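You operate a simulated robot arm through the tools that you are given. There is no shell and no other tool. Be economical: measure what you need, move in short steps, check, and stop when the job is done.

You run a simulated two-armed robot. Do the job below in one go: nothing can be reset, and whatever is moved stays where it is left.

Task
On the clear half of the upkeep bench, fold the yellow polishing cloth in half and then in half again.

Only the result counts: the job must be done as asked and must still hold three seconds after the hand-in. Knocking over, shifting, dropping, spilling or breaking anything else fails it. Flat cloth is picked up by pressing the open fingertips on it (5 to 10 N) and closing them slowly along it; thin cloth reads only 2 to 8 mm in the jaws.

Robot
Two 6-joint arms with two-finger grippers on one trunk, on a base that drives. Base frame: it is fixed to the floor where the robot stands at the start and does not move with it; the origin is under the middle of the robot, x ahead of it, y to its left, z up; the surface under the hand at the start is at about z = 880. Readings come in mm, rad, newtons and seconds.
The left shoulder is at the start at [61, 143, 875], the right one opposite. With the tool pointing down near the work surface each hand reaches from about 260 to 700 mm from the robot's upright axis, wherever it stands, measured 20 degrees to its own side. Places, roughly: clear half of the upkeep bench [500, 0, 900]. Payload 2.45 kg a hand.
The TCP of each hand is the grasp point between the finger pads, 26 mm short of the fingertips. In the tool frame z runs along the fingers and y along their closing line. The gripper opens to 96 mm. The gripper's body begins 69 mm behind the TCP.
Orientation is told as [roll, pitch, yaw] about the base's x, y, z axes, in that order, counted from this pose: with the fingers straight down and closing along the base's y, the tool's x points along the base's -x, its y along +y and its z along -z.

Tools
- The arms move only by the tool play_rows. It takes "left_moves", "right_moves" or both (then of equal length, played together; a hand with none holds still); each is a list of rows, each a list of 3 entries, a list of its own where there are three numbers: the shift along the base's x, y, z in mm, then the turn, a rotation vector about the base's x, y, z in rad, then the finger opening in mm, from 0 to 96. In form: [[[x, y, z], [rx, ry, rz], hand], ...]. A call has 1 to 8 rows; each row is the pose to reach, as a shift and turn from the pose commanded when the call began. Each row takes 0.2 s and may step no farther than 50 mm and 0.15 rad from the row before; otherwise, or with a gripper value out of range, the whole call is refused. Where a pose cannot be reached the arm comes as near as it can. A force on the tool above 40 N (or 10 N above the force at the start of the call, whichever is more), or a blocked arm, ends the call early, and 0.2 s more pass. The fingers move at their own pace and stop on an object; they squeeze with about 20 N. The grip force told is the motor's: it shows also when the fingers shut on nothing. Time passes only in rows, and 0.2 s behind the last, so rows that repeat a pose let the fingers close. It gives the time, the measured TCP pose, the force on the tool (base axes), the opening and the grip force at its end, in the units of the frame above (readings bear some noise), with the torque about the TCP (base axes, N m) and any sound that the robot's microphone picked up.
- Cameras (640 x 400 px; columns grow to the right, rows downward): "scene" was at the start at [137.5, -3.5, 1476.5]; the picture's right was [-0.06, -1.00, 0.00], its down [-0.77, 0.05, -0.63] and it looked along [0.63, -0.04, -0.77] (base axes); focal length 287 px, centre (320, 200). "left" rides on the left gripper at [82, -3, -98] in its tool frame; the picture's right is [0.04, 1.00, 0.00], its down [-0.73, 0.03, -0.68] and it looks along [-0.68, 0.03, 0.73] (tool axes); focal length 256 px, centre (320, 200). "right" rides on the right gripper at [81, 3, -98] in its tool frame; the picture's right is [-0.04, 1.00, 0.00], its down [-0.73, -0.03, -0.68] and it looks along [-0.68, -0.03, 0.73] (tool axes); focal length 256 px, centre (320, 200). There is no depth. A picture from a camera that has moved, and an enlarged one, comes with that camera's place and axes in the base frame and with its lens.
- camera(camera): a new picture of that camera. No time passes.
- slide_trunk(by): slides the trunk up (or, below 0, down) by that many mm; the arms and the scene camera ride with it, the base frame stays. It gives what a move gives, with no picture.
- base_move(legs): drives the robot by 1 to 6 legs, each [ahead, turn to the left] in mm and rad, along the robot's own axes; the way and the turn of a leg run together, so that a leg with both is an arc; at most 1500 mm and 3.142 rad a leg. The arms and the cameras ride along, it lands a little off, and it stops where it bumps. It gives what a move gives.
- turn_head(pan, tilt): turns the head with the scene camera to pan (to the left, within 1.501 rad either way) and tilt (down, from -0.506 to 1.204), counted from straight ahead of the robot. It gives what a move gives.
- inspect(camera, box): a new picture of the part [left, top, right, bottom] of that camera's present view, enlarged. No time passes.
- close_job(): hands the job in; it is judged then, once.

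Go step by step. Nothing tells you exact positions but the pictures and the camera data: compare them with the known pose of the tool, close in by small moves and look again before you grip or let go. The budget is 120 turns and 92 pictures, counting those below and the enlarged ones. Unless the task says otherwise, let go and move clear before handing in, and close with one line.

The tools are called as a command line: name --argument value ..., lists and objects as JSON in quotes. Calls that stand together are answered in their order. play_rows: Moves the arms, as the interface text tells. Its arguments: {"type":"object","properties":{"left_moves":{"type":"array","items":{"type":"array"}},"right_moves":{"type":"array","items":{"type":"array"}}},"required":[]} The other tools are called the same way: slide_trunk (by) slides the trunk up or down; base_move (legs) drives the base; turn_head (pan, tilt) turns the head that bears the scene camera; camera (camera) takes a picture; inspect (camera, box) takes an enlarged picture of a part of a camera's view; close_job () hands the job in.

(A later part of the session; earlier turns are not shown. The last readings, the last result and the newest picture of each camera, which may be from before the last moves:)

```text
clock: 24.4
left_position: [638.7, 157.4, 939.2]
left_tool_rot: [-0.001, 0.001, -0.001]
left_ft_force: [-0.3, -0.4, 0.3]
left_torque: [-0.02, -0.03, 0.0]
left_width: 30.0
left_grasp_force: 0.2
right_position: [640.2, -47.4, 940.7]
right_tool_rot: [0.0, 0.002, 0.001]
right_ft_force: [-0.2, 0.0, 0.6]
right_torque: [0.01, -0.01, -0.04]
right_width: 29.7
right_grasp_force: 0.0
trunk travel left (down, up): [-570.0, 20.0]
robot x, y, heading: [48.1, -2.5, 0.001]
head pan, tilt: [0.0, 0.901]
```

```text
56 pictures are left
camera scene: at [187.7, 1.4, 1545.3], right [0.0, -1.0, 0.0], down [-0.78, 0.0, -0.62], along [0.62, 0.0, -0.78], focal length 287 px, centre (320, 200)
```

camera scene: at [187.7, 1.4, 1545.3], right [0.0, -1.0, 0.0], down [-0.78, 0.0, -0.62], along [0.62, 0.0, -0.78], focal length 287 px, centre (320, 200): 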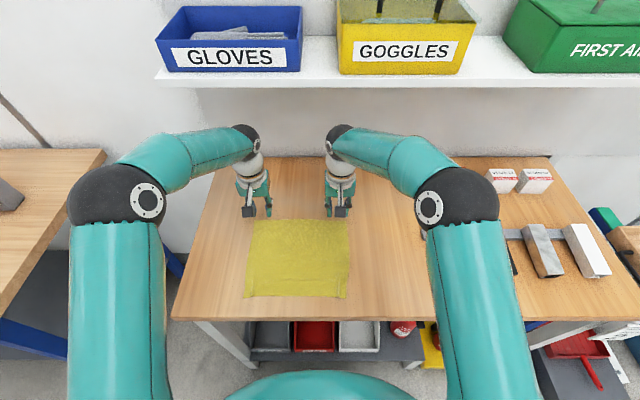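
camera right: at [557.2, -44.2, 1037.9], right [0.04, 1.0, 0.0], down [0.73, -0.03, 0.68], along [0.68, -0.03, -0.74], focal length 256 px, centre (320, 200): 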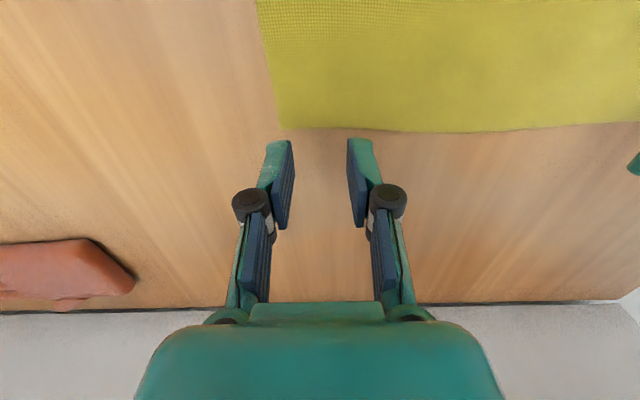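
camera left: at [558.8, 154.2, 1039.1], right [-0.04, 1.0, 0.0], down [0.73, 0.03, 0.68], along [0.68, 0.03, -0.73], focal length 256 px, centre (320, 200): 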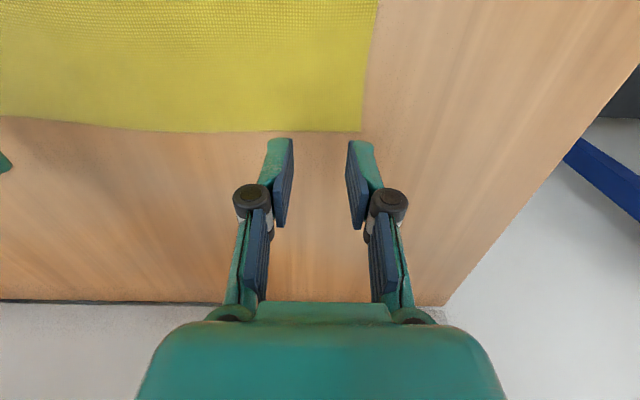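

Far corners are at about (641, 186) and (638, -74). I'll lower onto the edge so only about 14 mm of it lies under the fingers.

play_rows --left_moves '[[[0, 0, -15], [0, 0, 0], 30], [[0, 0, -27], [0, 0, 0], 30], [[0, 0, -31], [0, 0, 0], 30], [[0, 0, -31.5], [0, 0, 0], 30]]' --right_moves '[[[-4, 1, -15], [0, 0, 0], 30], [[-4, 1, -27], [0, 0, 0], 30], [[-4, 1, -31], [0, 0, 0], 30], [[-4, 1, -33], [0, 0, 0], 30]]'

inspect --camera "left" --box '[160, 50, 480, 250]'

inspect --camera "right" --box '[160, 50, 480, 250]'

```text
clock: 25.4
left_position: [638.9, 156.8, 908.7]
left_tool_rot: [0.0, -0.001, 0.001]
left_ft_force: [-0.2, -0.7, 0.6]
left_torque: [0.0, 0.04, -0.01]
left_width: 30.1
left_grasp_force: 0.1
right_position: [635.4, -44.9, 907.2]
right_tool_rot: [0.0, 0.001, 0.001]
right_ft_force: [0.5, 1.0, 1.6]
right_torque: [0.0, 0.0, 0.01]
right_width: 29.9
right_grasp_force: 0.0
trunk travel left (down, up): [-570.0, 20.0]
robot x, y, heading: [51.1, -2.3, 0.003]
head pan, tilt: [0.0, 0.901]
```

```text
2.00 times, centred on (320, 150) of left
camera zoom: at [558.5, 154.1, 1008.2], right [-0.04, 1.0, 0.0], down [0.73, 0.03, 0.68], along [0.68, 0.03, -0.73], focal length 512 px, centre (320, 300)
```

zoom: 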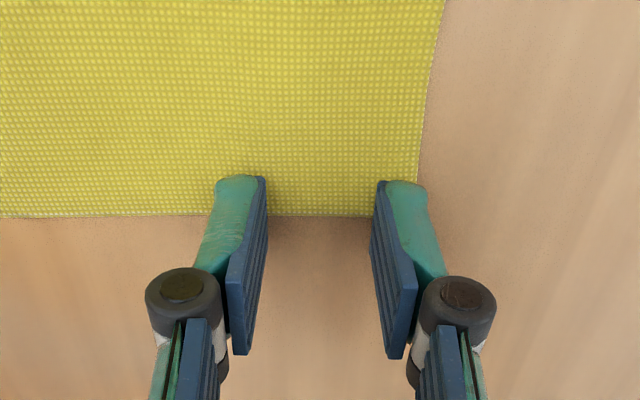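

```text
2.00 times, centred on (320, 150) of right
camera zoom: at [552.7, -43.1, 1005.7], right [0.04, 1.0, 0.0], down [0.73, -0.03, 0.68], along [0.68, -0.03, -0.73], focal length 512 px, centre (320, 300)
```

zoom: 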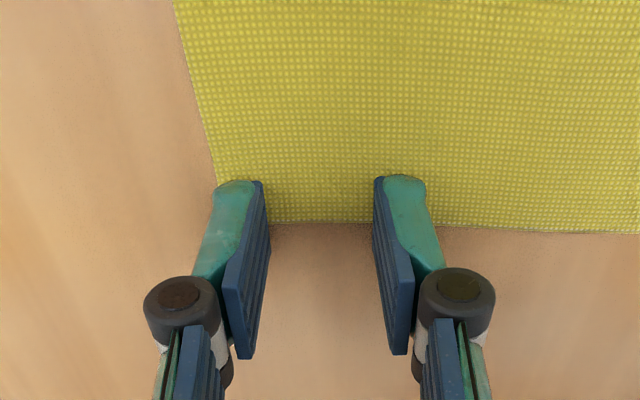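

About 14–16 mm of edge is under the fingers. I'll press to 5–10 N.

play_rows --left_moves '[[[0, 0, -1], [0, 0, 0], 30], [[0, 0, -1.8], [0, 0, 0], 30], [[0, 0, -1.8], [0, 0, 0], 30]]' --right_moves '[[[0, 0, -0.6], [0, 0, 0], 30], [[0, 0, -0.9], [0, 0, 0], 30], [[0, 0, -0.9], [0, 0, 0], 30]]'

```text
clock: 26.2
left_position: [640.0, 157.0, 906.5]
left_tool_rot: [0.001, 0.0, 0.0]
left_ft_force: [-0.4, 0.0, -0.1]
left_torque: [-0.02, -0.01, 0.02]
left_width: 29.9
left_grasp_force: 0.0
right_position: [635.4, -44.6, 907.2]
right_tool_rot: [0.0, 0.001, 0.002]
right_ft_force: [0.7, -0.4, 4.8]
right_torque: [-0.02, 0.02, 0.0]
right_width: 30.2
right_grasp_force: 0.1
trunk travel left (down, up): [-570.0, 20.0]
robot x, y, heading: [52.5, 2.0, 0.001]
head pan, tilt: [0.0, 0.901]
```

play_rows --left_moves '[[[0, 0, -0.7], [0, 0, 0], 30], [[0, 0, -1.3], [0, 0, 0], 30], [[0, 0, -1.3], [0, 0, 0], 30]]' --right_moves '[[[0, 0, -0.2], [0, 0, 0], 30], [[0, 0, -0.3], [0, 0, 0], 30], [[0, 0, -0.3], [0, 0, 0], 30]]'

```text
clock: 27.0
left_position: [638.4, 156.8, 907.4]
left_tool_rot: [0.001, -0.003, 0.001]
left_ft_force: [0.7, 0.1, 8.2]
left_torque: [-0.02, 0.04, 0.0]
left_width: 30.1
left_grasp_force: 0.1
right_position: [635.3, -46.4, 907.8]
right_tool_rot: [-0.001, -0.001, 0.003]
right_ft_force: [0.8, -0.2, 7.4]
right_torque: [-0.02, -0.03, 0.01]
right_width: 29.9
right_grasp_force: 0.3
trunk travel left (down, up): [-570.0, 20.0]
robot x, y, heading: [48.3, 1.6, -0.003]
head pan, tilt: [0.0, 0.901]
```

Both hands press at 7–8 N, so I'll close slowly.

play_rows --left_moves '[[[0, 0, 0], [0, 0, 0], 27], [[0, 0, 0], [0, 0, 0], 23], [[0, 0, 0], [0, 0, 0], 19], [[0, 0, 0], [0, 0, 0], 15], [[0, 0, 0], [0, 0, 0], 11], [[0, 0, 0], [0, 0, 0], 7], [[0, 0, 0], [0, 0, 0], 3], [[0, 0, 0], [0, 0, 0], 0]]' --right_moves '[[[0, 0, 0], [0, 0, 0], 27], [[0, 0, 0], [0, 0, 0], 23], [[0, 0, 0], [0, 0, 0], 19], [[0, 0, 0], [0, 0, 0], 15], [[0, 0, 0], [0, 0, 0], 11], [[0, 0, 0], [0, 0, 0], 7], [[0, 0, 0], [0, 0, 0], 3], [[0, 0, 0], [0, 0, 0], 0]]'

play_rows --left_moves '[[[0, -2, 5], [0, 0, 0], 0], [[-4, -3, 14], [0, 0, 0], 0], [[-8, -3, 24], [0, 0, 0], 0]]' --right_moves '[[[0, 2, 5], [0, 0, 0], 0], [[-4, 3, 14], [0, 0, 0], 0], [[-8, 3, 24], [0, 0, 0], 0]]'

inspect --camera "left" --box '[160, 50, 480, 250]'

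inspect --camera "right" --box '[160, 50, 480, 250]'

```text
clock: 28.8
left_position: [638.9, 157.7, 906.2]
left_tool_rot: [0.0, -0.001, 0.0]
left_ft_force: [-0.9, -1.7, 8.7]
left_torque: [-0.06, 0.11, 0.0]
left_width: 1.8
left_grasp_force: 20.2
right_position: [633.9, -44.5, 905.5]
right_tool_rot: [0.0, 0.0, 0.002]
right_ft_force: [0.8, 2.6, 3.3]
right_torque: [0.1, 0.04, 0.01]
right_width: 1.8
right_grasp_force: 20.0
trunk travel left (down, up): [-570.0, 20.0]
robot x, y, heading: [54.0, -0.1, 0.006]
head pan, tilt: [0.0, 0.901]
```

```text
clock: 29.6
left_position: [631.3, 155.2, 929.6]
left_tool_rot: [0.001, -0.002, 0.001]
left_ft_force: [0.0, -0.3, 0.8]
left_torque: [0.02, 0.03, -0.03]
left_width: 1.5
left_grasp_force: 20.0
right_position: [628.4, -42.6, 931.0]
right_tool_rot: [0.001, 0.003, -0.001]
right_ft_force: [0.1, -0.1, -0.6]
right_torque: [-0.01, 0.01, 0.01]
right_width: 0.7
right_grasp_force: 17.7
trunk travel left (down, up): [-570.0, 20.0]
robot x, y, heading: [50.3, -1.4, 0.0]
head pan, tilt: [0.0, 0.901]
```

```text
2.00 times, centred on (320, 150) of left
camera zoom: at [550.3, 150.8, 1028.9], right [-0.04, 1.0, 0.0], down [0.73, 0.03, 0.68], along [0.68, 0.03, -0.73], focal length 512 px, centre (320, 300)
```

zoom: 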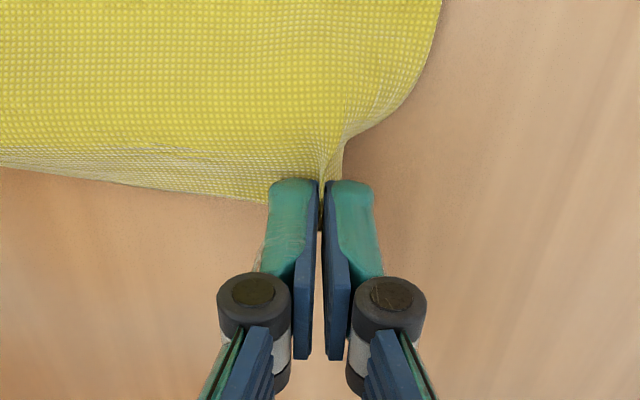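

```text
2.00 times, centred on (320, 150) of right
camera zoom: at [544.8, -40.2, 1028.6], right [0.04, 1.0, 0.0], down [0.73, -0.03, 0.68], along [0.68, -0.03, -0.73], focal length 512 px, centre (320, 300)
```

zoom: 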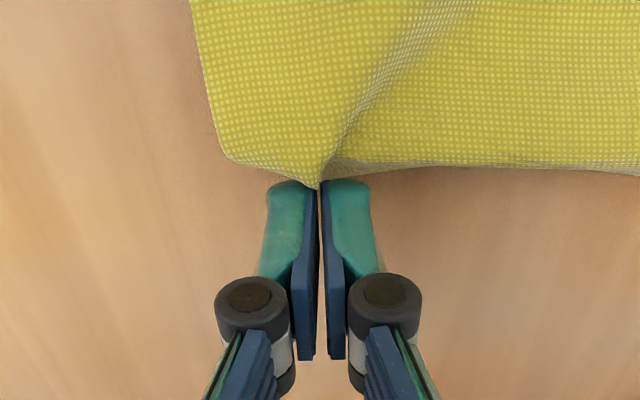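

The left grip is good, but the right one barely holds the edge. I'll lower both and regrip the right deeper, keeping the left shut.

play_rows --left_moves '[[[4, 0, -10], [0, 0, 0], 0], [[7, 0, -21], [0, 0, 0], 0], [[7, 0, -21], [0, 0, 0], 0], [[7, 0, -21], [0, 0, 0], 0], [[7, 0, -21], [0, 0, 0], 0]]' --right_moves '[[[4, -1, -10], [0, 0, 0], 0], [[7, -2, -21], [0, 0, 0], 0], [[7, -2, -21], [0, 0, 0], 15], [[7, -2, -15], [0, 0, 0], 30], [[7, -2, -5], [0, 0, 0], 30]]'

camera --camera "right"

```text
clock: 30.8
left_position: [637.7, 154.0, 908.0]
left_tool_rot: [0.001, -0.002, -0.001]
left_ft_force: [-0.3, 0.5, 0.4]
left_torque: [-0.03, 0.03, 0.0]
left_width: 2.2
left_grasp_force: 22.8
right_position: [633.8, -43.8, 925.1]
right_tool_rot: [-0.002, 0.002, 0.003]
right_ft_force: [-0.7, -0.6, 0.4]
right_torque: [0.02, 0.0, 0.02]
right_width: 30.0
right_grasp_force: 0.0
trunk travel left (down, up): [-570.0, 20.0]
robot x, y, heading: [50.2, 0.8, 0.002]
head pan, tilt: [0.0, 0.901]
```

```text
51 pictures are left
camera right: at [551.3, -41.8, 1023.8], right [0.04, 1.0, 0.0], down [0.73, -0.03, 0.68], along [0.68, -0.03, -0.73], focal length 256 px, centre (320, 200)
```

right: 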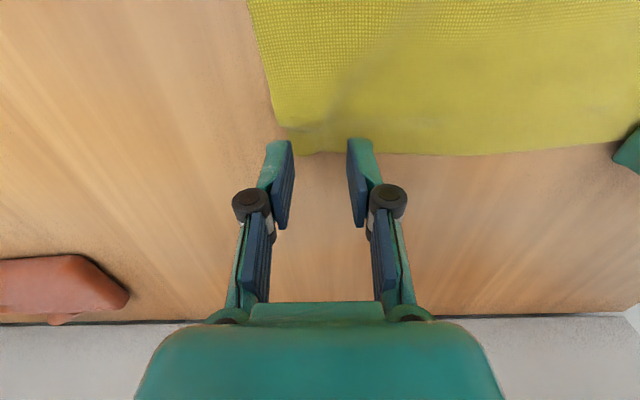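

inspect --camera "right" --box '[240, 80, 400, 180]'

```text
4.00 times, centred on (320, 130) of right
camera zoom: at [551.3, -41.8, 1023.8], right [0.04, 1.0, 0.0], down [0.73, -0.03, 0.68], along [0.68, -0.03, -0.73], focal length 1024 px, centre (320, 480)
```

zoom: 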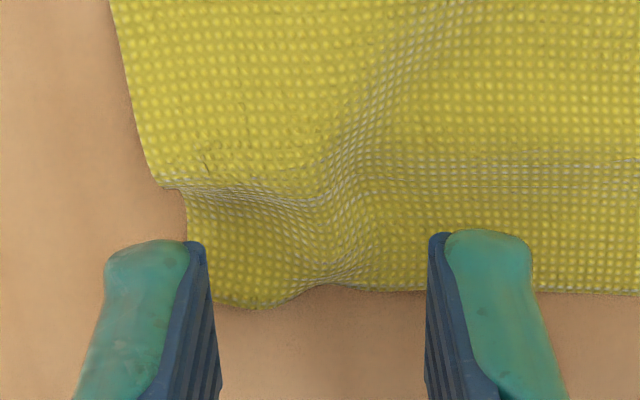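

The cloth edge on the right is at x about 641 with a small bunch near y -47. I'll regrip there with the fingers a bit further in.

play_rows --right_moves '[[[-3, 2, -8], [0, 0, 0], 28], [[-3, 2, -15], [0, 0, 0], 28], [[-3, 2, -17.5], [0, 0, 0], 28], [[-3, 2, -18.5], [0, 0, 0], 28]]'

```text
clock: 31.8
left_position: [637.7, 154.2, 909.6]
left_tool_rot: [0.001, -0.001, -0.001]
left_ft_force: [-0.7, 0.2, 1.0]
left_torque: [-0.01, 0.05, 0.0]
left_width: 2.2
left_grasp_force: 18.7
right_position: [630.7, -41.7, 906.8]
right_tool_rot: [-0.001, -0.002, 0.002]
right_ft_force: [-0.4, 0.6, 5.6]
right_torque: [-0.02, -0.01, -0.02]
right_width: 27.9
right_grasp_force: 0.1
trunk travel left (down, up): [-570.0, 20.0]
robot x, y, heading: [51.5, 3.0, -0.001]
head pan, tilt: [0.0, 0.901]
```

play_rows --right_moves '[[[0, 0, -0.4], [0, 0, 0], 26], [[0, 0, -0.4], [0, 0, 0], 22], [[0, 0, -0.4], [0, 0, 0], 18], [[0, 0, -0.4], [0, 0, 0], 14], [[0, 0, -0.4], [0, 0, 0], 10], [[0, 0, -0.4], [0, 0, 0], 6], [[0, 0, -0.4], [0, 0, 0], 2], [[0, 0, -0.4], [0, 0, 0], 0]]'

play_rows --left_moves '[[[0, 0, 5], [0, 0, 0], 0], [[-4, 0, 13], [0, 0, 0], 0], [[-8, 0, 22], [0, 0, 0], 0]]' --right_moves '[[[0, 0, 5], [0, 0, 0], 0], [[-4, 0, 14], [0, 0, 0], 0], [[-8, 0, 24], [0, 0, 0], 0]]'

inspect --camera "right" --box '[160, 50, 480, 250]'

inspect --camera "left" --box '[160, 50, 480, 250]'

```text
clock: 33.6
left_position: [636.6, 154.8, 909.7]
left_tool_rot: [-0.001, 0.001, 0.0]
left_ft_force: [0.7, -1.3, -1.1]
left_torque: [0.0, 0.02, 0.03]
left_width: 2.5
left_grasp_force: 20.0
right_position: [629.7, -42.7, 905.6]
right_tool_rot: [0.0, 0.001, 0.001]
right_ft_force: [-0.5, 2.1, 12.0]
right_torque: [0.15, -0.14, 0.02]
right_width: 1.1
right_grasp_force: 17.0
trunk travel left (down, up): [-570.0, 20.0]
robot x, y, heading: [52.2, -1.5, -0.001]
head pan, tilt: [0.0, 0.901]
```

```text
clock: 34.4
left_position: [631.2, 154.2, 930.3]
left_tool_rot: [0.0, 0.0, 0.002]
left_ft_force: [-0.3, -2.4, -0.5]
left_torque: [-0.05, 0.02, 0.02]
left_width: 2.9
left_grasp_force: 19.9
right_position: [622.2, -41.7, 930.1]
right_tool_rot: [0.001, 0.003, 0.001]
right_ft_force: [-0.2, 2.2, 0.1]
right_torque: [0.04, -0.01, 0.0]
right_width: 2.3
right_grasp_force: 23.3
trunk travel left (down, up): [-570.0, 20.0]
robot x, y, heading: [48.0, 2.4, -0.004]
head pan, tilt: [0.0, 0.901]
```

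```text
2.00 times, centred on (320, 150) of right
camera zoom: at [540.5, -40.2, 1028.8], right [0.04, 1.0, 0.0], down [0.73, -0.03, 0.68], along [0.68, -0.03, -0.74], focal length 512 px, centre (320, 300)
```

zoom: 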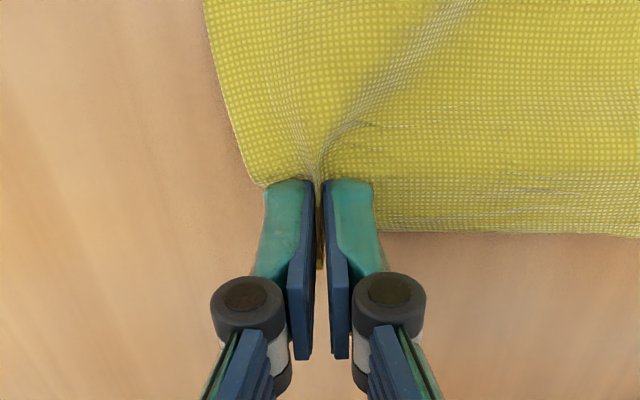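

```text
2.00 times, centred on (320, 150) of left
camera zoom: at [549.1, 150.9, 1030.6], right [-0.04, 1.0, 0.0], down [0.73, 0.03, 0.68], along [0.68, 0.03, -0.73], focal length 512 px, centre (320, 300)
```

zoom: 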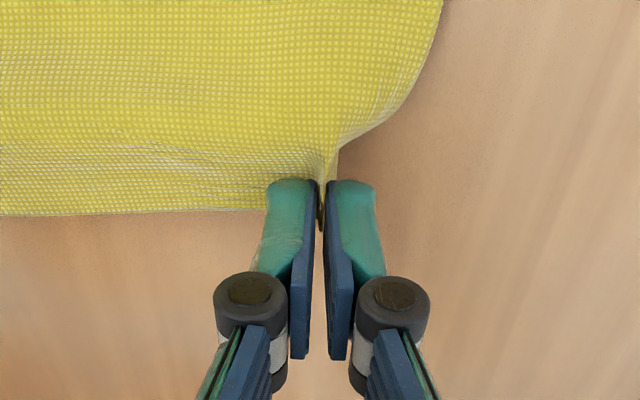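

Both grips hold now. I'll raise the edge, then drive back 130 mm, which carries it over toward the near side and gives room to tilt.

play_rows --left_moves '[[[-4, 0, 20], [0, 0, 0], 0], [[-8, 0, 40], [0, 0, 0], 0], [[-15, 0, 60], [0, 0, 0], 0]]' --right_moves '[[[-4, 0, 20], [0, 0, 0], 0], [[-8, 0, 40], [0, 0, 0], 0], [[-14, 0, 60], [0, 0, 0], 0]]'

base_move --legs '[[-120, 0]]'

camera --camera "scene"

```text
clock: 35.2
left_position: [614.4, 154.2, 992.6]
left_tool_rot: [-0.001, -0.001, 0.002]
left_ft_force: [-1.5, -1.4, -0.2]
left_torque: [-0.05, -0.04, 0.03]
left_width: 2.4
left_grasp_force: 18.5
right_position: [608.1, -42.4, 991.7]
right_tool_rot: [0.001, 0.001, 0.002]
right_ft_force: [-0.1, 2.1, 0.0]
right_torque: [0.04, -0.07, -0.01]
right_width: 3.3
right_grasp_force: 24.4
trunk travel left (down, up): [-570.0, 20.0]
robot x, y, heading: [49.1, 0.5, -0.003]
head pan, tilt: [0.0, 0.901]
```

```text
clock: 36.5
left_position: [492.7, 153.7, 991.1]
left_tool_rot: [0.0, -0.002, 0.0]
left_ft_force: [0.2, -1.9, 0.7]
left_torque: [-0.07, -0.05, 0.02]
left_width: 1.2
left_grasp_force: 19.5
right_position: [488.2, -41.1, 990.5]
right_tool_rot: [0.0, 0.0, 0.001]
right_ft_force: [-0.2, 2.5, 0.8]
right_torque: [0.05, -0.04, -0.03]
right_width: 2.1
right_grasp_force: 18.8
trunk travel left (down, up): [-570.0, 20.0]
robot x, y, heading: [-73.4, 2.9, -0.003]
head pan, tilt: [0.0, 0.901]
```

```text
47 pictures are left
camera scene: at [63.8, 1.4, 1545.6], right [0.0, -1.0, 0.0], down [-0.78, 0.0, -0.62], along [0.62, 0.0, -0.78], focal length 287 px, centre (320, 200)
```

scene: 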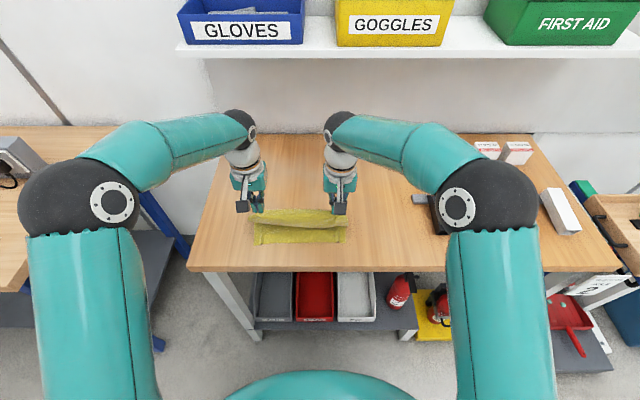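

The edge is up and past the middle. I'll now tilt the tools (fingers toward the wall) while bringing the edge down toward the near edge.

play_rows --left_moves '[[[-9, 0, 2], [0, -0.14, 0], 0], [[-18, 0, 2], [0, -0.28, 0], 0], [[-27, 0, 0], [0, -0.42, 0], 0], [[-36, 0, -6], [0, -0.56, 0], 0], [[-45, 0, -14], [0, -0.7, 0], 0], [[-54, 0, -24], [0, -0.84, 0], 0], [[-63, 0, -36], [0, -0.98, 0], 0], [[-70, 0, -50], [0, -1.12, 0], 0]]' --right_moves '[[[-7, 0, 2], [0, -0.14, 0], 0], [[-15, 0, 2], [0, -0.28, 0], 0], [[-22, 0, 0], [0, -0.42, 0], 0], [[-30, 0, -6], [0, -0.56, 0], 0], [[-37, 0, -14], [0, -0.7, 0], 0], [[-45, 0, -24], [0, -0.84, 0], 0], [[-52, 0, -36], [0, -0.98, 0], 0], [[-60, 0, -50], [0, -1.12, 0], 0]]'

camera --camera "scene"

camera --camera "left"

```text
clock: 38.3
left_position: [428.4, 146.9, 942.6]
left_tool_rot: [-0.001, -1.117, 0.003]
left_ft_force: [0.2, 0.6, -0.2]
left_torque: [0.04, -0.01, 0.06]
left_width: 2.0
left_grasp_force: 18.5
left hand out of reach, approached as far as the arm can: row 8
right_position: [429.2, -42.3, 941.0]
right_tool_rot: [0.002, -1.119, -0.002]
right_ft_force: [2.7, -1.1, -1.8]
right_torque: [0.0, -0.03, 0.03]
right_width: 3.5
right_grasp_force: 16.8
trunk travel left (down, up): [-570.0, 20.0]
robot x, y, heading: [-70.9, 0.4, -0.001]
head pan, tilt: [0.0, 0.901]
```

```text
46 pictures are left
camera scene: at [67.6, 0.7, 1545.3], right [0.0, -1.0, 0.0], down [-0.79, 0.0, -0.62], along [0.62, 0.0, -0.79], focal length 287 px, centre (320, 200)
```

scene: 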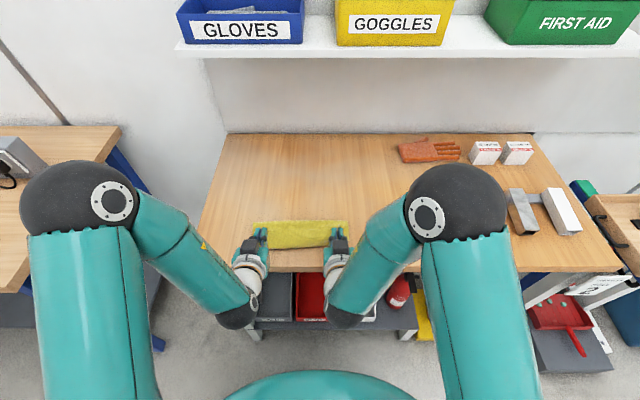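

```text
45 pictures are left
camera left: at [304.5, 141.6, 913.6], right [-0.02, 1.0, -0.04], down [-0.29, 0.03, 0.96], along [0.96, 0.03, 0.29], focal length 256 px, centre (320, 200)
```

left: 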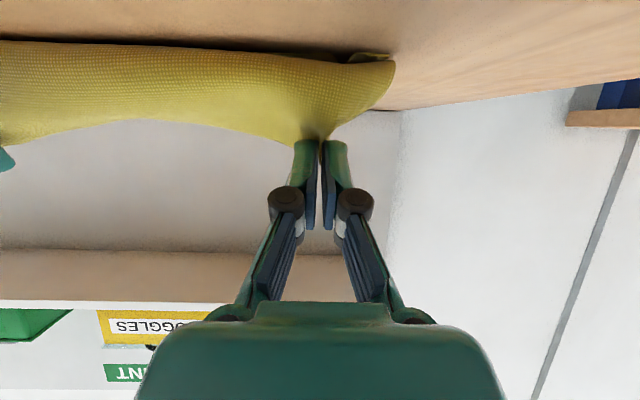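

Good: the edge hangs over the near side with the fingers tilted. The left arm is at its near limit, so I'll back off 15 mm more and then lower.

base_move --legs '[[-15, 0]]'

play_rows --left_moves '[[[1, 3, -8], [0, 0, 0], 0], [[3, 5, -16], [0, 0, 0], 0], [[5, 7, -24], [0, 0, 0], 0]]' --right_moves '[[[3, 0, -8], [0, 0, 0], 0], [[7, 0, -16], [0, 0, 0], 0], [[12, 0, -24], [0, 0, 0], 0]]'

camera --camera "left"

camera --camera "right"

inspect --camera "scene" --box '[220, 180, 380, 280]'

```text
clock: 39.0
left_position: [410.8, 146.4, 944.1]
left_tool_rot: [0.005, -1.119, 0.002]
left_ft_force: [-1.0, 1.1, 0.5]
left_torque: [0.02, 0.0, 0.07]
left_width: 3.2
left_grasp_force: 18.0
right_position: [414.4, -41.3, 942.8]
right_tool_rot: [-0.003, -1.12, 0.002]
right_ft_force: [-1.8, 0.5, 0.9]
right_torque: [-0.03, -0.01, 0.0]
right_width: 1.8
right_grasp_force: 22.8
trunk travel left (down, up): [-570.0, 20.0]
robot x, y, heading: [-84.8, 2.3, -0.001]
head pan, tilt: [0.0, 0.901]
```

```text
clock: 39.8
left_position: [417.5, 140.4, 923.7]
left_tool_rot: [0.009, -1.117, 0.001]
left_ft_force: [0.0, -0.4, -0.1]
left_torque: [-0.03, -0.01, 0.01]
left_width: 2.7
left_grasp_force: 23.4
left hand out of reach, approached as far as the arm can: row 2, 3
right_position: [427.0, -41.5, 917.0]
right_tool_rot: [-0.004, -1.119, 0.002]
right_ft_force: [0.5, -0.1, -0.1]
right_torque: [0.0, -0.01, -0.02]
right_width: 3.2
right_grasp_force: 24.2
trunk travel left (down, up): [-570.0, 20.0]
robot x, y, heading: [-85.6, -2.7, 0.0]
head pan, tilt: [0.0, 0.901]
```

```text
44 pictures are left
camera left: at [294.1, 136.6, 895.4], right [-0.03, 1.0, -0.03], down [-0.29, 0.02, 0.96], along [0.96, 0.04, 0.29], focal length 256 px, centre (320, 200)
```

left: 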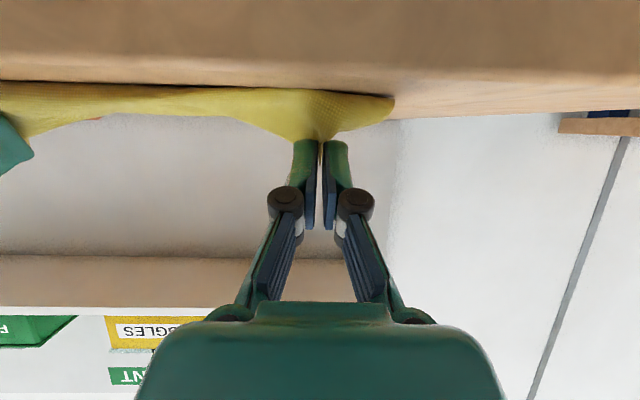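

```text
43 pictures are left
camera right: at [302.0, -39.6, 886.3], right [0.02, 1.0, 0.03], down [-0.29, -0.03, 0.96], along [0.96, -0.03, 0.29], focal length 256 px, centre (320, 200)
```

right: 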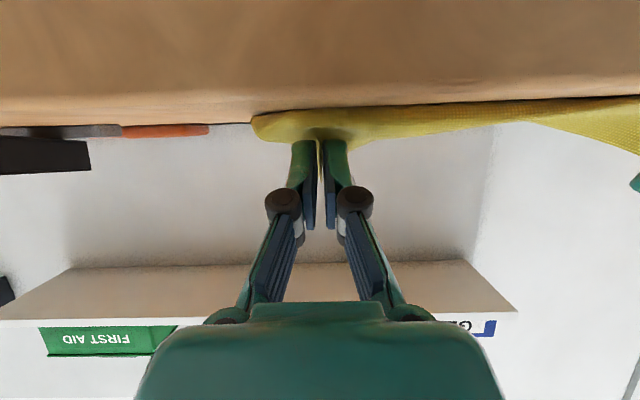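

```text
4.00 times, centred on (300, 230) of scene
camera zoom: at [51.7, 1.3, 1545.3], right [0.0, -1.0, 0.0], down [-0.78, 0.0, -0.62], along [0.62, 0.0, -0.78], focal length 1147 px, centre (400, 80)
```

zoom: 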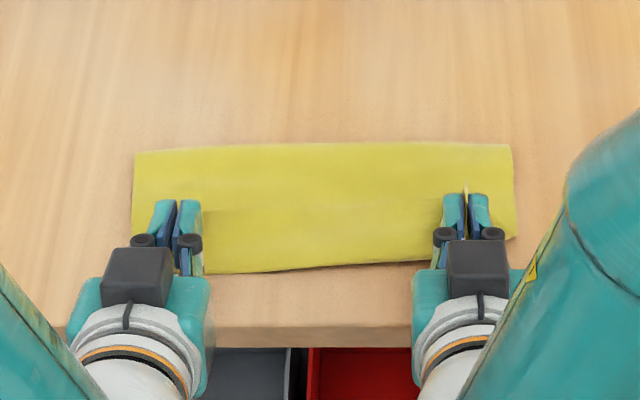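

The left arm is at its near limit and drifted inward. I'll move the hands forward 40 mm and up, back the base 40 mm for working room, then place the edge properly.

play_rows --left_moves '[[[10, 3, 8], [0, 0, 0], 0], [[20, 6, 14], [0, 0, 0], 0], [[30, 10, 18], [0, 0, 0], 0], [[40, 15, 20], [0, 0, 0], 0]]' --right_moves '[[[10, 0, 10], [0, 0, 0], 0], [[20, 0, 18], [0, 0, 0], 0], [[30, 0, 24], [0, 0, 0], 0], [[40, 0, 26], [0, 0, 0], 0]]'

base_move --legs '[[-45, 0]]'

```text
clock: 40.8
left_position: [459.1, 149.7, 947.9]
left_tool_rot: [0.009, -1.115, 0.001]
left_ft_force: [-0.1, -1.3, 0.2]
left_torque: [-0.04, -0.04, -0.04]
left_width: 2.4
left_grasp_force: 18.0
left hand out of reach, approached as far as the arm can: row 3, 4
right_position: [467.6, -43.4, 943.1]
right_tool_rot: [-0.004, -1.119, 0.005]
right_ft_force: [0.7, 0.0, 0.5]
right_torque: [-0.01, -0.03, 0.02]
right_width: 3.0
right_grasp_force: 24.6
trunk travel left (down, up): [-570.0, 20.0]
robot x, y, heading: [-85.3, -1.0, 0.002]
head pan, tilt: [0.0, 0.901]
```

```text
clock: 41.7
left_position: [409.7, 150.6, 949.3]
left_tool_rot: [0.01, -1.12, 0.001]
left_ft_force: [-1.1, 0.6, 0.3]
left_torque: [-0.01, -0.04, 0.0]
left_width: 2.7
left_grasp_force: 23.9
right_position: [418.8, -42.7, 945.6]
right_tool_rot: [-0.003, -1.123, 0.005]
right_ft_force: [-1.9, 0.1, 0.4]
right_torque: [0.03, -0.01, -0.02]
right_width: 2.9
right_grasp_force: 17.8
trunk travel left (down, up): [-570.0, 20.0]
robot x, y, heading: [-132.4, 1.3, -0.001]
head pan, tilt: [0.0, 0.901]
```

The left limit looks like a wrist limit at this tilt. I'll reduce the tilt slightly and lower again.

play_rows --left_moves '[[[3, 2, -5], [0, 0.1, 0], 0], [[7, 4, -12], [0, 0.22, 0], 0], [[10, 6, -22], [0, 0.22, 0], 0], [[12, 6, -28], [0, 0.22, 0], 0]]' --right_moves '[[[3, 0, -5], [0, 0.1, 0], 0], [[7, 0, -12], [0, 0.22, 0], 0], [[10, 0, -20], [0, 0.22, 0], 0], [[12, 0, -25], [0, 0.22, 0], 0]]'

inspect --camera "scene" --box '[220, 150, 380, 250]'

camera --camera "left"

camera --camera "right"

```text
clock: 42.7
left_position: [424.2, 155.7, 920.0]
left_tool_rot: [0.011, -0.895, 0.001]
left_ft_force: [0.8, -3.6, 0.0]
left_torque: [-0.05, -0.01, -0.04]
left_width: 2.6
left_grasp_force: 21.1
right_position: [433.6, -42.7, 919.8]
right_tool_rot: [-0.002, -0.899, 0.004]
right_ft_force: [-0.2, 4.6, -0.9]
right_torque: [0.08, 0.02, 0.07]
right_width: 2.7
right_grasp_force: 21.9
trunk travel left (down, up): [-570.0, 20.0]
robot x, y, heading: [-131.1, 1.4, -0.002]
head pan, tilt: [0.0, 0.901]
```

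```text
4.00 times, centred on (300, 200) of scene
camera zoom: at [5.8, 1.3, 1545.5], right [0.0, -1.0, 0.0], down [-0.78, 0.0, -0.62], along [0.62, 0.0, -0.78], focal length 1147 px, centre (400, 200)
```

zoom: 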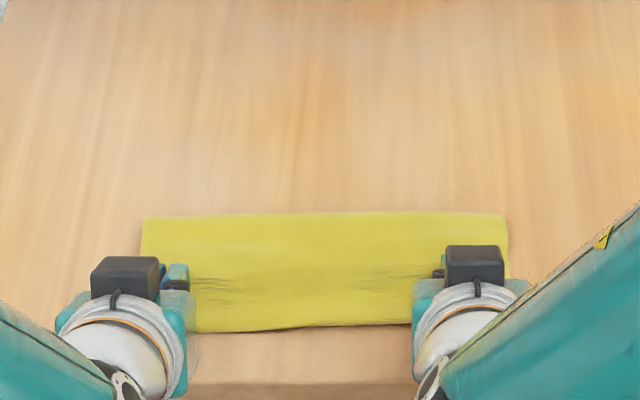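

```text
40 pictures are left
camera left: at [296.9, 151.6, 919.0], right [-0.03, 1.0, -0.02], down [-0.07, 0.02, 1.0], along [1.0, 0.03, 0.07], focal length 256 px, centre (320, 200)
```

left: 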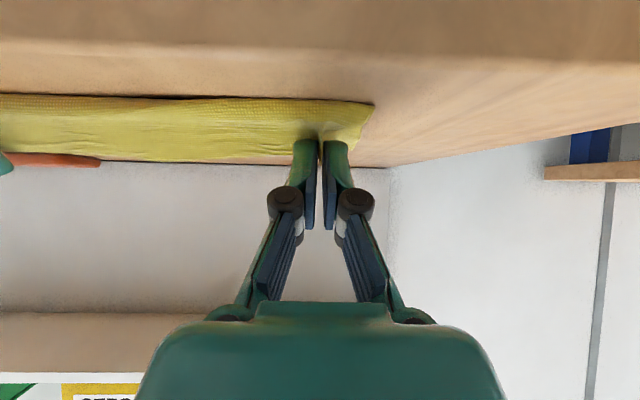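

```text
39 pictures are left
camera right: at [305.2, -39.9, 915.9], right [0.02, 1.0, 0.03], down [-0.07, -0.03, 1.0], along [1.0, -0.02, 0.07], focal length 256 px, centre (320, 200)
```

right: 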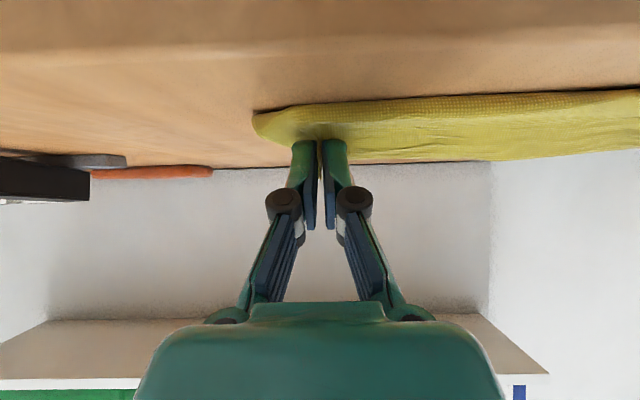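

Spacing is right now, but the fold has slack because the bottom layer got pulled in. I'll raise the edge straight up over the fold line to draw the slack out, then bring it down along a full-radius arc.

play_rows --left_moves '[[[10, 0, 30], [0, 0, 0], 0], [[35, 0, 55], [0, 0, 0], 0], [[65, 0, 70], [0, 0, 0], 0], [[97, 0, 80], [0, 0, 0], 0], [[97, 0, 80], [0, 0, 0], 0], [[75, 0, 77], [0, 0, 0], 0], [[52, 0, 66], [0, 0, 0], 0], [[32, 0, 46], [0, 0, 0], 0]]' --right_moves '[[[10, 0, 30], [0, 0, 0], 0], [[35, 0, 55], [0, 0, 0], 0], [[65, 0, 70], [0, 0, 0], 0], [[97, 0, 80], [0, 0, 0], 0], [[97, 0, 80], [0, 0, 0], 0], [[75, 0, 77], [0, 0, 0], 0], [[52, 0, 66], [0, 0, 0], 0], [[32, 0, 46], [0, 0, 0], 0]]'

inspect --camera "scene" --box '[220, 150, 380, 250]'

```text
clock: 44.5
left_position: [455.8, 155.7, 966.7]
left_tool_rot: [0.012, -0.896, 0.001]
left_ft_force: [0.4, -4.2, 0.0]
left_torque: [-0.11, -0.03, -0.04]
left_width: 2.5
left_grasp_force: 20.7
right_position: [465.7, -43.7, 963.8]
right_tool_rot: [-0.002, -0.898, 0.005]
right_ft_force: [0.3, 5.1, -0.1]
right_torque: [0.06, 0.03, 0.03]
right_width: 2.6
right_grasp_force: 21.3
trunk travel left (down, up): [-570.0, 20.0]
robot x, y, heading: [-133.5, -0.2, 0.0]
head pan, tilt: [0.0, 0.901]
```

```text
4.00 times, centred on (300, 200) of scene
camera zoom: at [6.0, 1.5, 1545.4], right [0.0, -1.0, 0.0], down [-0.78, 0.0, -0.62], along [0.62, 0.0, -0.78], focal length 1147 px, centre (400, 200)
```

zoom: 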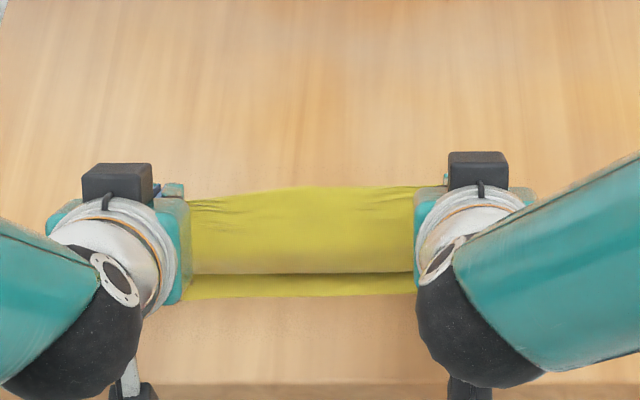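

The bottom layer moved, and its near edge is now at x about 448. I'll bring the top edge down to match that line.

play_rows --left_moves '[[[10, 0, -6], [0, 0, 0], 0], [[10, 0, -15], [0, 0, 0], 0], [[5, 0, -28], [0, 0, 0], 0], [[1, 0, -40], [0, 0, 0], 0], [[-1, 0, -49], [0, 0, 0], 0]]' --right_moves '[[[10, 0, -6], [0, 0, 0], 0], [[10, 0, -15], [0, 0, 0], 0], [[4, 0, -26], [0, 0, 0], 0], [[0, 0, -37], [0, 0, 0], 0], [[-3, 0, -46], [0, 0, 0], 0]]'

inspect --camera "scene" --box '[220, 150, 380, 250]'

camera --camera "left"

camera --camera "right"

```text
clock: 45.7
left_position: [455.9, 156.4, 916.9]
left_tool_rot: [0.01, -0.896, 0.001]
left_ft_force: [-0.2, -4.3, 0.1]
left_torque: [-0.11, -0.02, -0.06]
left_width: 1.3
left_grasp_force: 19.0
right_position: [463.4, -42.1, 919.2]
right_tool_rot: [-0.002, -0.898, 0.001]
right_ft_force: [0.6, 4.9, 0.1]
right_torque: [0.1, 0.06, 0.06]
right_width: 2.9
right_grasp_force: 22.9
trunk travel left (down, up): [-570.0, 20.0]
robot x, y, heading: [-130.5, 0.9, -0.003]
head pan, tilt: [0.0, 0.901]
```

```text
4.00 times, centred on (300, 200) of scene
camera zoom: at [6.3, 1.3, 1545.4], right [0.0, -1.0, 0.0], down [-0.78, 0.0, -0.62], along [0.62, 0.0, -0.78], focal length 1147 px, centre (400, 200)
```

zoom: 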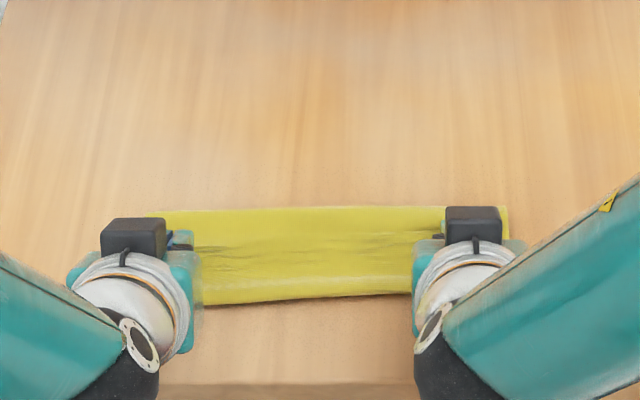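

```text
36 pictures are left
camera left: at [327.8, 151.7, 915.5], right [-0.03, 1.0, -0.02], down [-0.07, 0.02, 1.0], along [1.0, 0.04, 0.07], focal length 256 px, centre (320, 200)
```

left: 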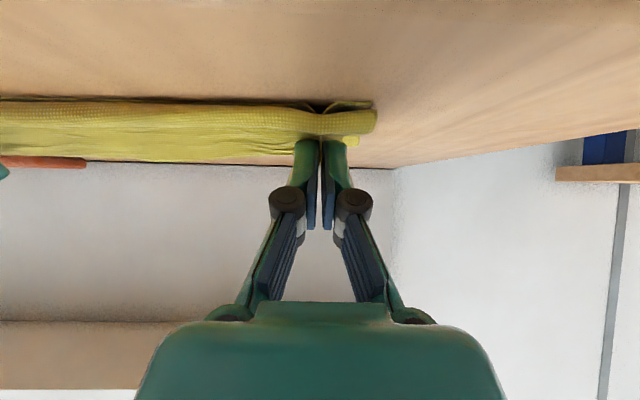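

```text
35 pictures are left
camera right: at [334.3, -40.1, 915.6], right [0.02, 1.0, 0.03], down [-0.08, -0.03, 1.0], along [1.0, -0.03, 0.07], focal length 256 px, centre (320, 200)
```

right: 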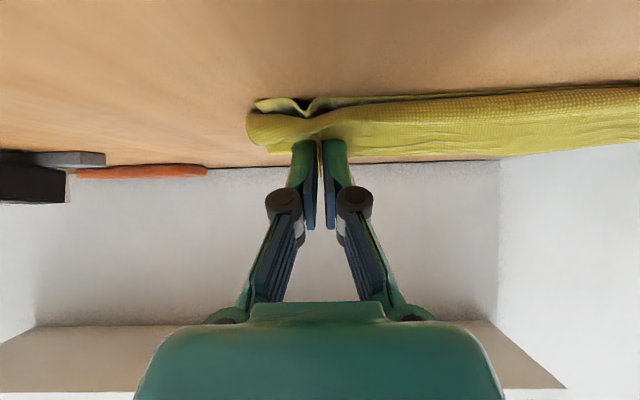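

The top edge is over the bottom's near edge. I'll lower to contact, open slightly and withdraw backward along the fingers so the hem is drawn toward the robot, then look from above.

play_rows --left_moves '[[[-2, 0, -5], [0, 0, 0], 0], [[-3, 0, -8], [0, 0, 0], 0], [[-3, 0, -8], [0, 0, 0], 8], [[-3, 0, -8], [0, 0, 0], 14], [[-15, 0, -3], [0, 0, 0], 16], [[-35, 0, 12], [0, 0, 0], 20], [[-60, 0, 40], [0, 0, 0], 20], [[-75, 0, 70], [0, 0, 0], 20]]' --right_moves '[[[-2, 0, -5], [0, 0, 0], 0], [[-3, 0, -9], [0, 0, 0], 0], [[-3, 0, -9], [0, 0, 0], 8], [[-3, 0, -9], [0, 0, 0], 14], [[-15, 0, -3], [0, 0, 0], 16], [[-35, 0, 12], [0, 0, 0], 20], [[-60, 0, 40], [0, 0, 0], 20], [[-75, 0, 70], [0, 0, 0], 20]]'

inspect --camera "scene" --box '[220, 150, 380, 250]'

```text
clock: 47.5
left_position: [378.6, 157.2, 988.8]
left_tool_rot: [0.012, -0.895, -0.001]
left_ft_force: [-0.4, 0.6, 0.3]
left_torque: [0.01, -0.05, -0.01]
left_width: 20.2
left_grasp_force: 0.0
right_position: [387.0, -41.5, 989.6]
right_tool_rot: [0.0, -0.9, 0.002]
right_ft_force: [0.2, 0.1, -0.4]
right_torque: [-0.01, -0.02, -0.01]
right_width: 19.9
right_grasp_force: 0.0
trunk travel left (down, up): [-570.0, 20.0]
robot x, y, heading: [-130.5, -3.3, 0.001]
head pan, tilt: [0.0, 0.901]
```

```text
4.00 times, centred on (300, 200) of scene
camera zoom: at [3.9, 1.2, 1545.5], right [0.0, -1.0, 0.0], down [-0.78, 0.0, -0.62], along [0.62, 0.0, -0.78], focal length 1147 px, centre (400, 200)
```

zoom: 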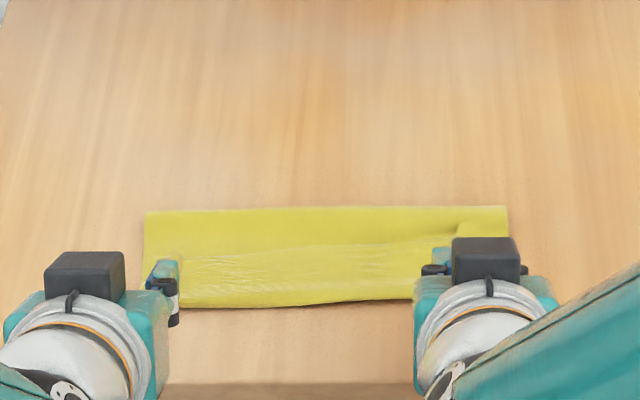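

I'll untilt the hands and raise them for a clear view.

play_rows --left_moves '[[[0, 10, 10], [0, 0.14, 0], 30], [[0, 20, 20], [0, 0.28, 0], 30], [[0, 30, 30], [0, 0.42, 0], 30], [[0, 40, 40], [0, 0.56, 0], 30], [[0, 50, 50], [0, 0.7, 0], 30], [[0, 60, 60], [0, 0.84, 0], 30], [[0, 60, 60], [0, 0.9, 0], 30]]' --right_moves '[[[0, -10, 10], [0, 0.14, 0], 30], [[0, -20, 20], [0, 0.28, 0], 30], [[0, -30, 30], [0, 0.42, 0], 30], [[0, -40, 40], [0, 0.56, 0], 30], [[0, -50, 50], [0, 0.7, 0], 30], [[0, -60, 60], [0, 0.84, 0], 30], [[0, -60, 60], [0, 0.9, 0], 30]]'

camera --camera "left"

camera --camera "right"

inspect --camera "scene" --box '[220, 150, 380, 250]'

```text
clock: 49.1
left_position: [379.5, 217.8, 1046.3]
left_tool_rot: [0.01, 0.007, 0.002]
left_ft_force: [-0.4, 0.0, 0.5]
left_torque: [-0.01, -0.01, 0.03]
left_width: 30.2
left_grasp_force: 0.0
right_position: [387.6, -103.6, 1049.5]
right_tool_rot: [0.003, 0.003, 0.002]
right_ft_force: [-0.9, 0.1, -0.1]
right_torque: [0.02, 0.01, 0.0]
right_width: 29.8
right_grasp_force: 0.0
trunk travel left (down, up): [-570.0, 20.0]
robot x, y, heading: [-131.8, 0.5, 0.001]
head pan, tilt: [0.0, 0.901]
```

```text
33 pictures are left
camera left: at [299.5, 211.8, 1147.3], right [-0.04, 1.0, 0.01], down [0.74, 0.02, 0.67], along [0.67, 0.03, -0.74], focal length 256 px, centre (320, 200)
```

left: 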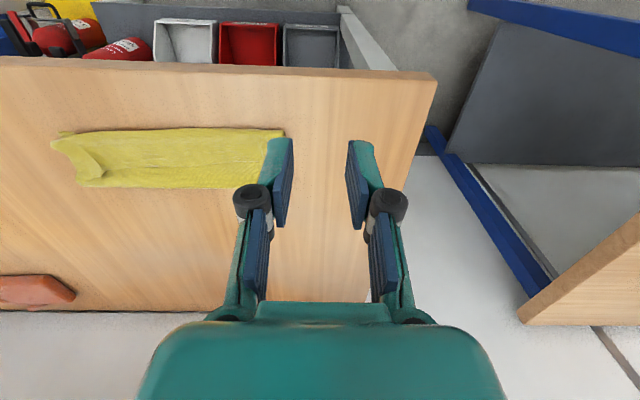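

```text
32 pictures are left
camera right: at [305.9, -100.6, 1147.2], right [0.04, 1.0, 0.0], down [0.74, -0.03, 0.68], along [0.68, -0.02, -0.74], focal length 256 px, centre (320, 200)
```

right: 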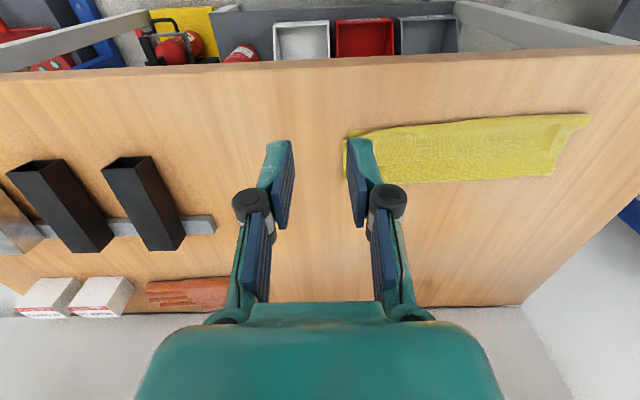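

```text
4.00 times, centred on (300, 200) of scene
camera zoom: at [6.3, 1.4, 1545.4], right [0.0, -1.0, 0.0], down [-0.78, 0.0, -0.62], along [0.62, 0.0, -0.78], focal length 1147 px, centre (400, 200)
```

zoom: 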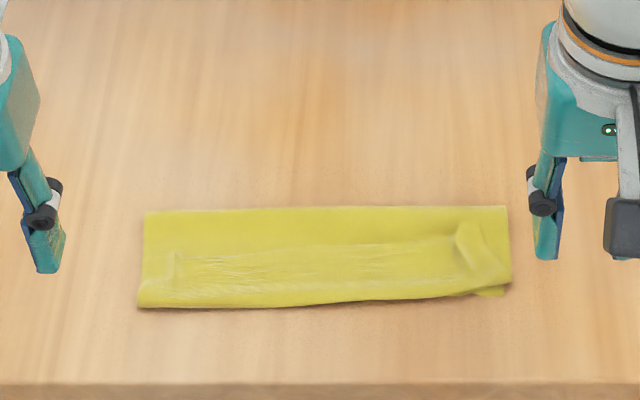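

inspect --camera "left" --box '[40, 80, 300, 240]'

inspect --camera "right" --box '[340, 70, 600, 230]'

```text
2.46 times, centred on (170, 160) of left
camera zoom: at [299.5, 211.8, 1147.3], right [-0.04, 1.0, 0.01], down [0.74, 0.02, 0.67], along [0.67, 0.03, -0.74], focal length 630 px, centre (689, 298)
```

zoom: 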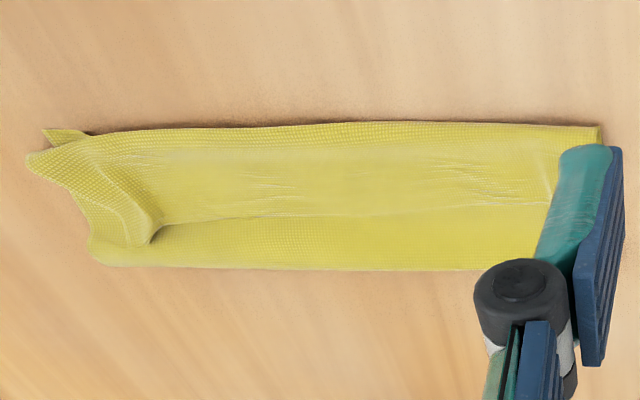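

```text
2.46 times, centred on (470, 150) of right
camera zoom: at [305.9, -100.6, 1147.2], right [0.04, 1.0, 0.0], down [0.74, -0.03, 0.68], along [0.68, -0.02, -0.74], focal length 630 px, centre (-49, 323)
```

zoom: 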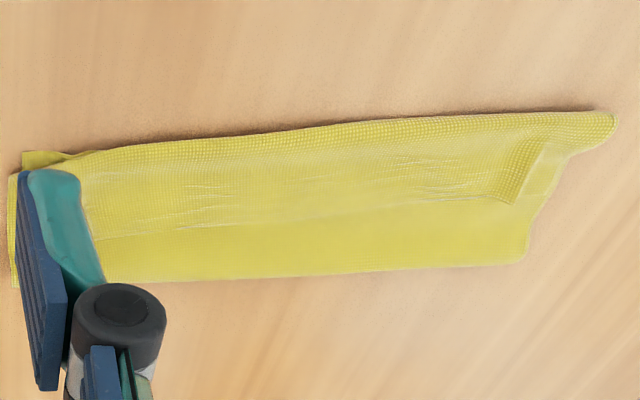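

Much of the top layer went into a turned-back hem (about 40 mm), because slack fell in during the descent. I'll take the hem edge, unfold the cloth back to flat, and redo the fold with a better grip (fingers closing across the edge).

play_rows --left_moves '[[[25, -15, -27], [0, 0, 0], 30], [[50, -30, -54], [0, 0, 0], 30], [[75, -45, -80], [0, 0, 0], 28], [[98, -60, -106], [0, 0, 0], 28], [[98, -60, -120], [0, 0, 0], 28]]' --right_moves '[[[25, 17, -27], [0, 0, 0], 30], [[50, 34, -54], [0, 0, 0], 30], [[75, 51, -80], [0, 0, 0], 28], [[94, 66, -109], [0, 0, 0], 28], [[94, 66, -123], [0, 0, 0], 28]]'

inspect --camera "left" --box '[160, 50, 480, 250]'

inspect --camera "right" --box '[160, 50, 480, 250]'

```text
clock: 50.3
left_position: [478.0, 157.5, 926.6]
left_tool_rot: [0.012, 0.002, 0.001]
left_ft_force: [0.1, 0.6, 0.2]
left_torque: [0.02, 0.03, 0.0]
left_width: 28.1
left_grasp_force: 0.0
right_position: [481.3, -35.2, 926.3]
right_tool_rot: [0.001, -0.001, 0.004]
right_ft_force: [-0.3, 0.2, -0.3]
right_torque: [-0.03, -0.03, -0.03]
right_width: 27.9
right_grasp_force: 0.1
trunk travel left (down, up): [-570.0, 20.0]
robot x, y, heading: [-130.7, 0.7, 0.002]
head pan, tilt: [0.0, 0.901]
```

```text
2.00 times, centred on (320, 150) of left
camera zoom: at [397.5, 151.6, 1026.8], right [-0.04, 1.0, 0.01], down [0.74, 0.02, 0.68], along [0.68, 0.04, -0.74], focal length 512 px, centre (320, 300)
```

zoom: 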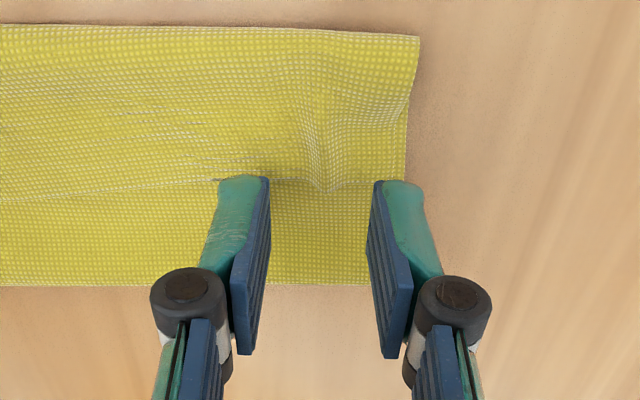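

```text
2.00 times, centred on (320, 150) of right
camera zoom: at [399.1, -33.4, 1024.3], right [0.04, 1.0, 0.0], down [0.73, -0.03, 0.68], along [0.68, -0.03, -0.73], focal length 512 px, centre (320, 300)
```

zoom: 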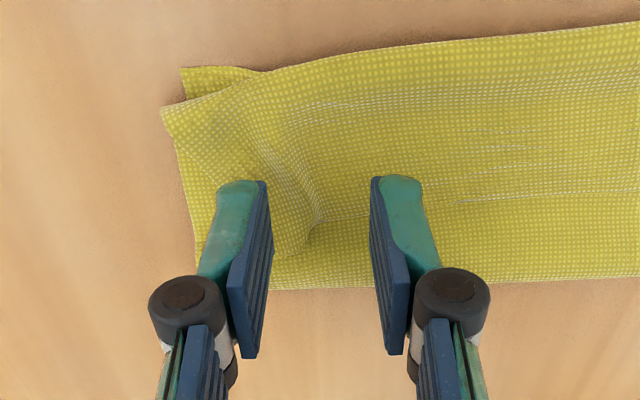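

play_rows --left_moves '[[[-5, 1, -8], [0, 0, 0], 28], [[-5, 1, -14], [0, 0, 0], 28], [[-5, 1, -17], [0, 0, 0], 28]]' --right_moves '[[[0, 0, -8], [0, 0, 0], 28], [[0, 0, -14], [0, 0, 0], 28], [[0, 0, -17], [0, 0, 0], 28]]'

```text
clock: 51.1
left_position: [473.4, 157.5, 911.4]
left_tool_rot: [0.012, 0.004, 0.001]
left_ft_force: [-0.9, -0.4, -0.9]
left_torque: [0.02, 0.0, 0.02]
left_width: 28.1
left_grasp_force: 0.1
right_position: [481.5, -36.0, 907.7]
right_tool_rot: [-0.002, 0.002, 0.002]
right_ft_force: [0.1, -0.3, 0.2]
right_torque: [-0.01, -0.02, -0.01]
right_width: 28.2
right_grasp_force: 0.1
trunk travel left (down, up): [-570.0, 20.0]
robot x, y, heading: [-131.9, 2.6, 0.002]
head pan, tilt: [0.0, 0.901]
```

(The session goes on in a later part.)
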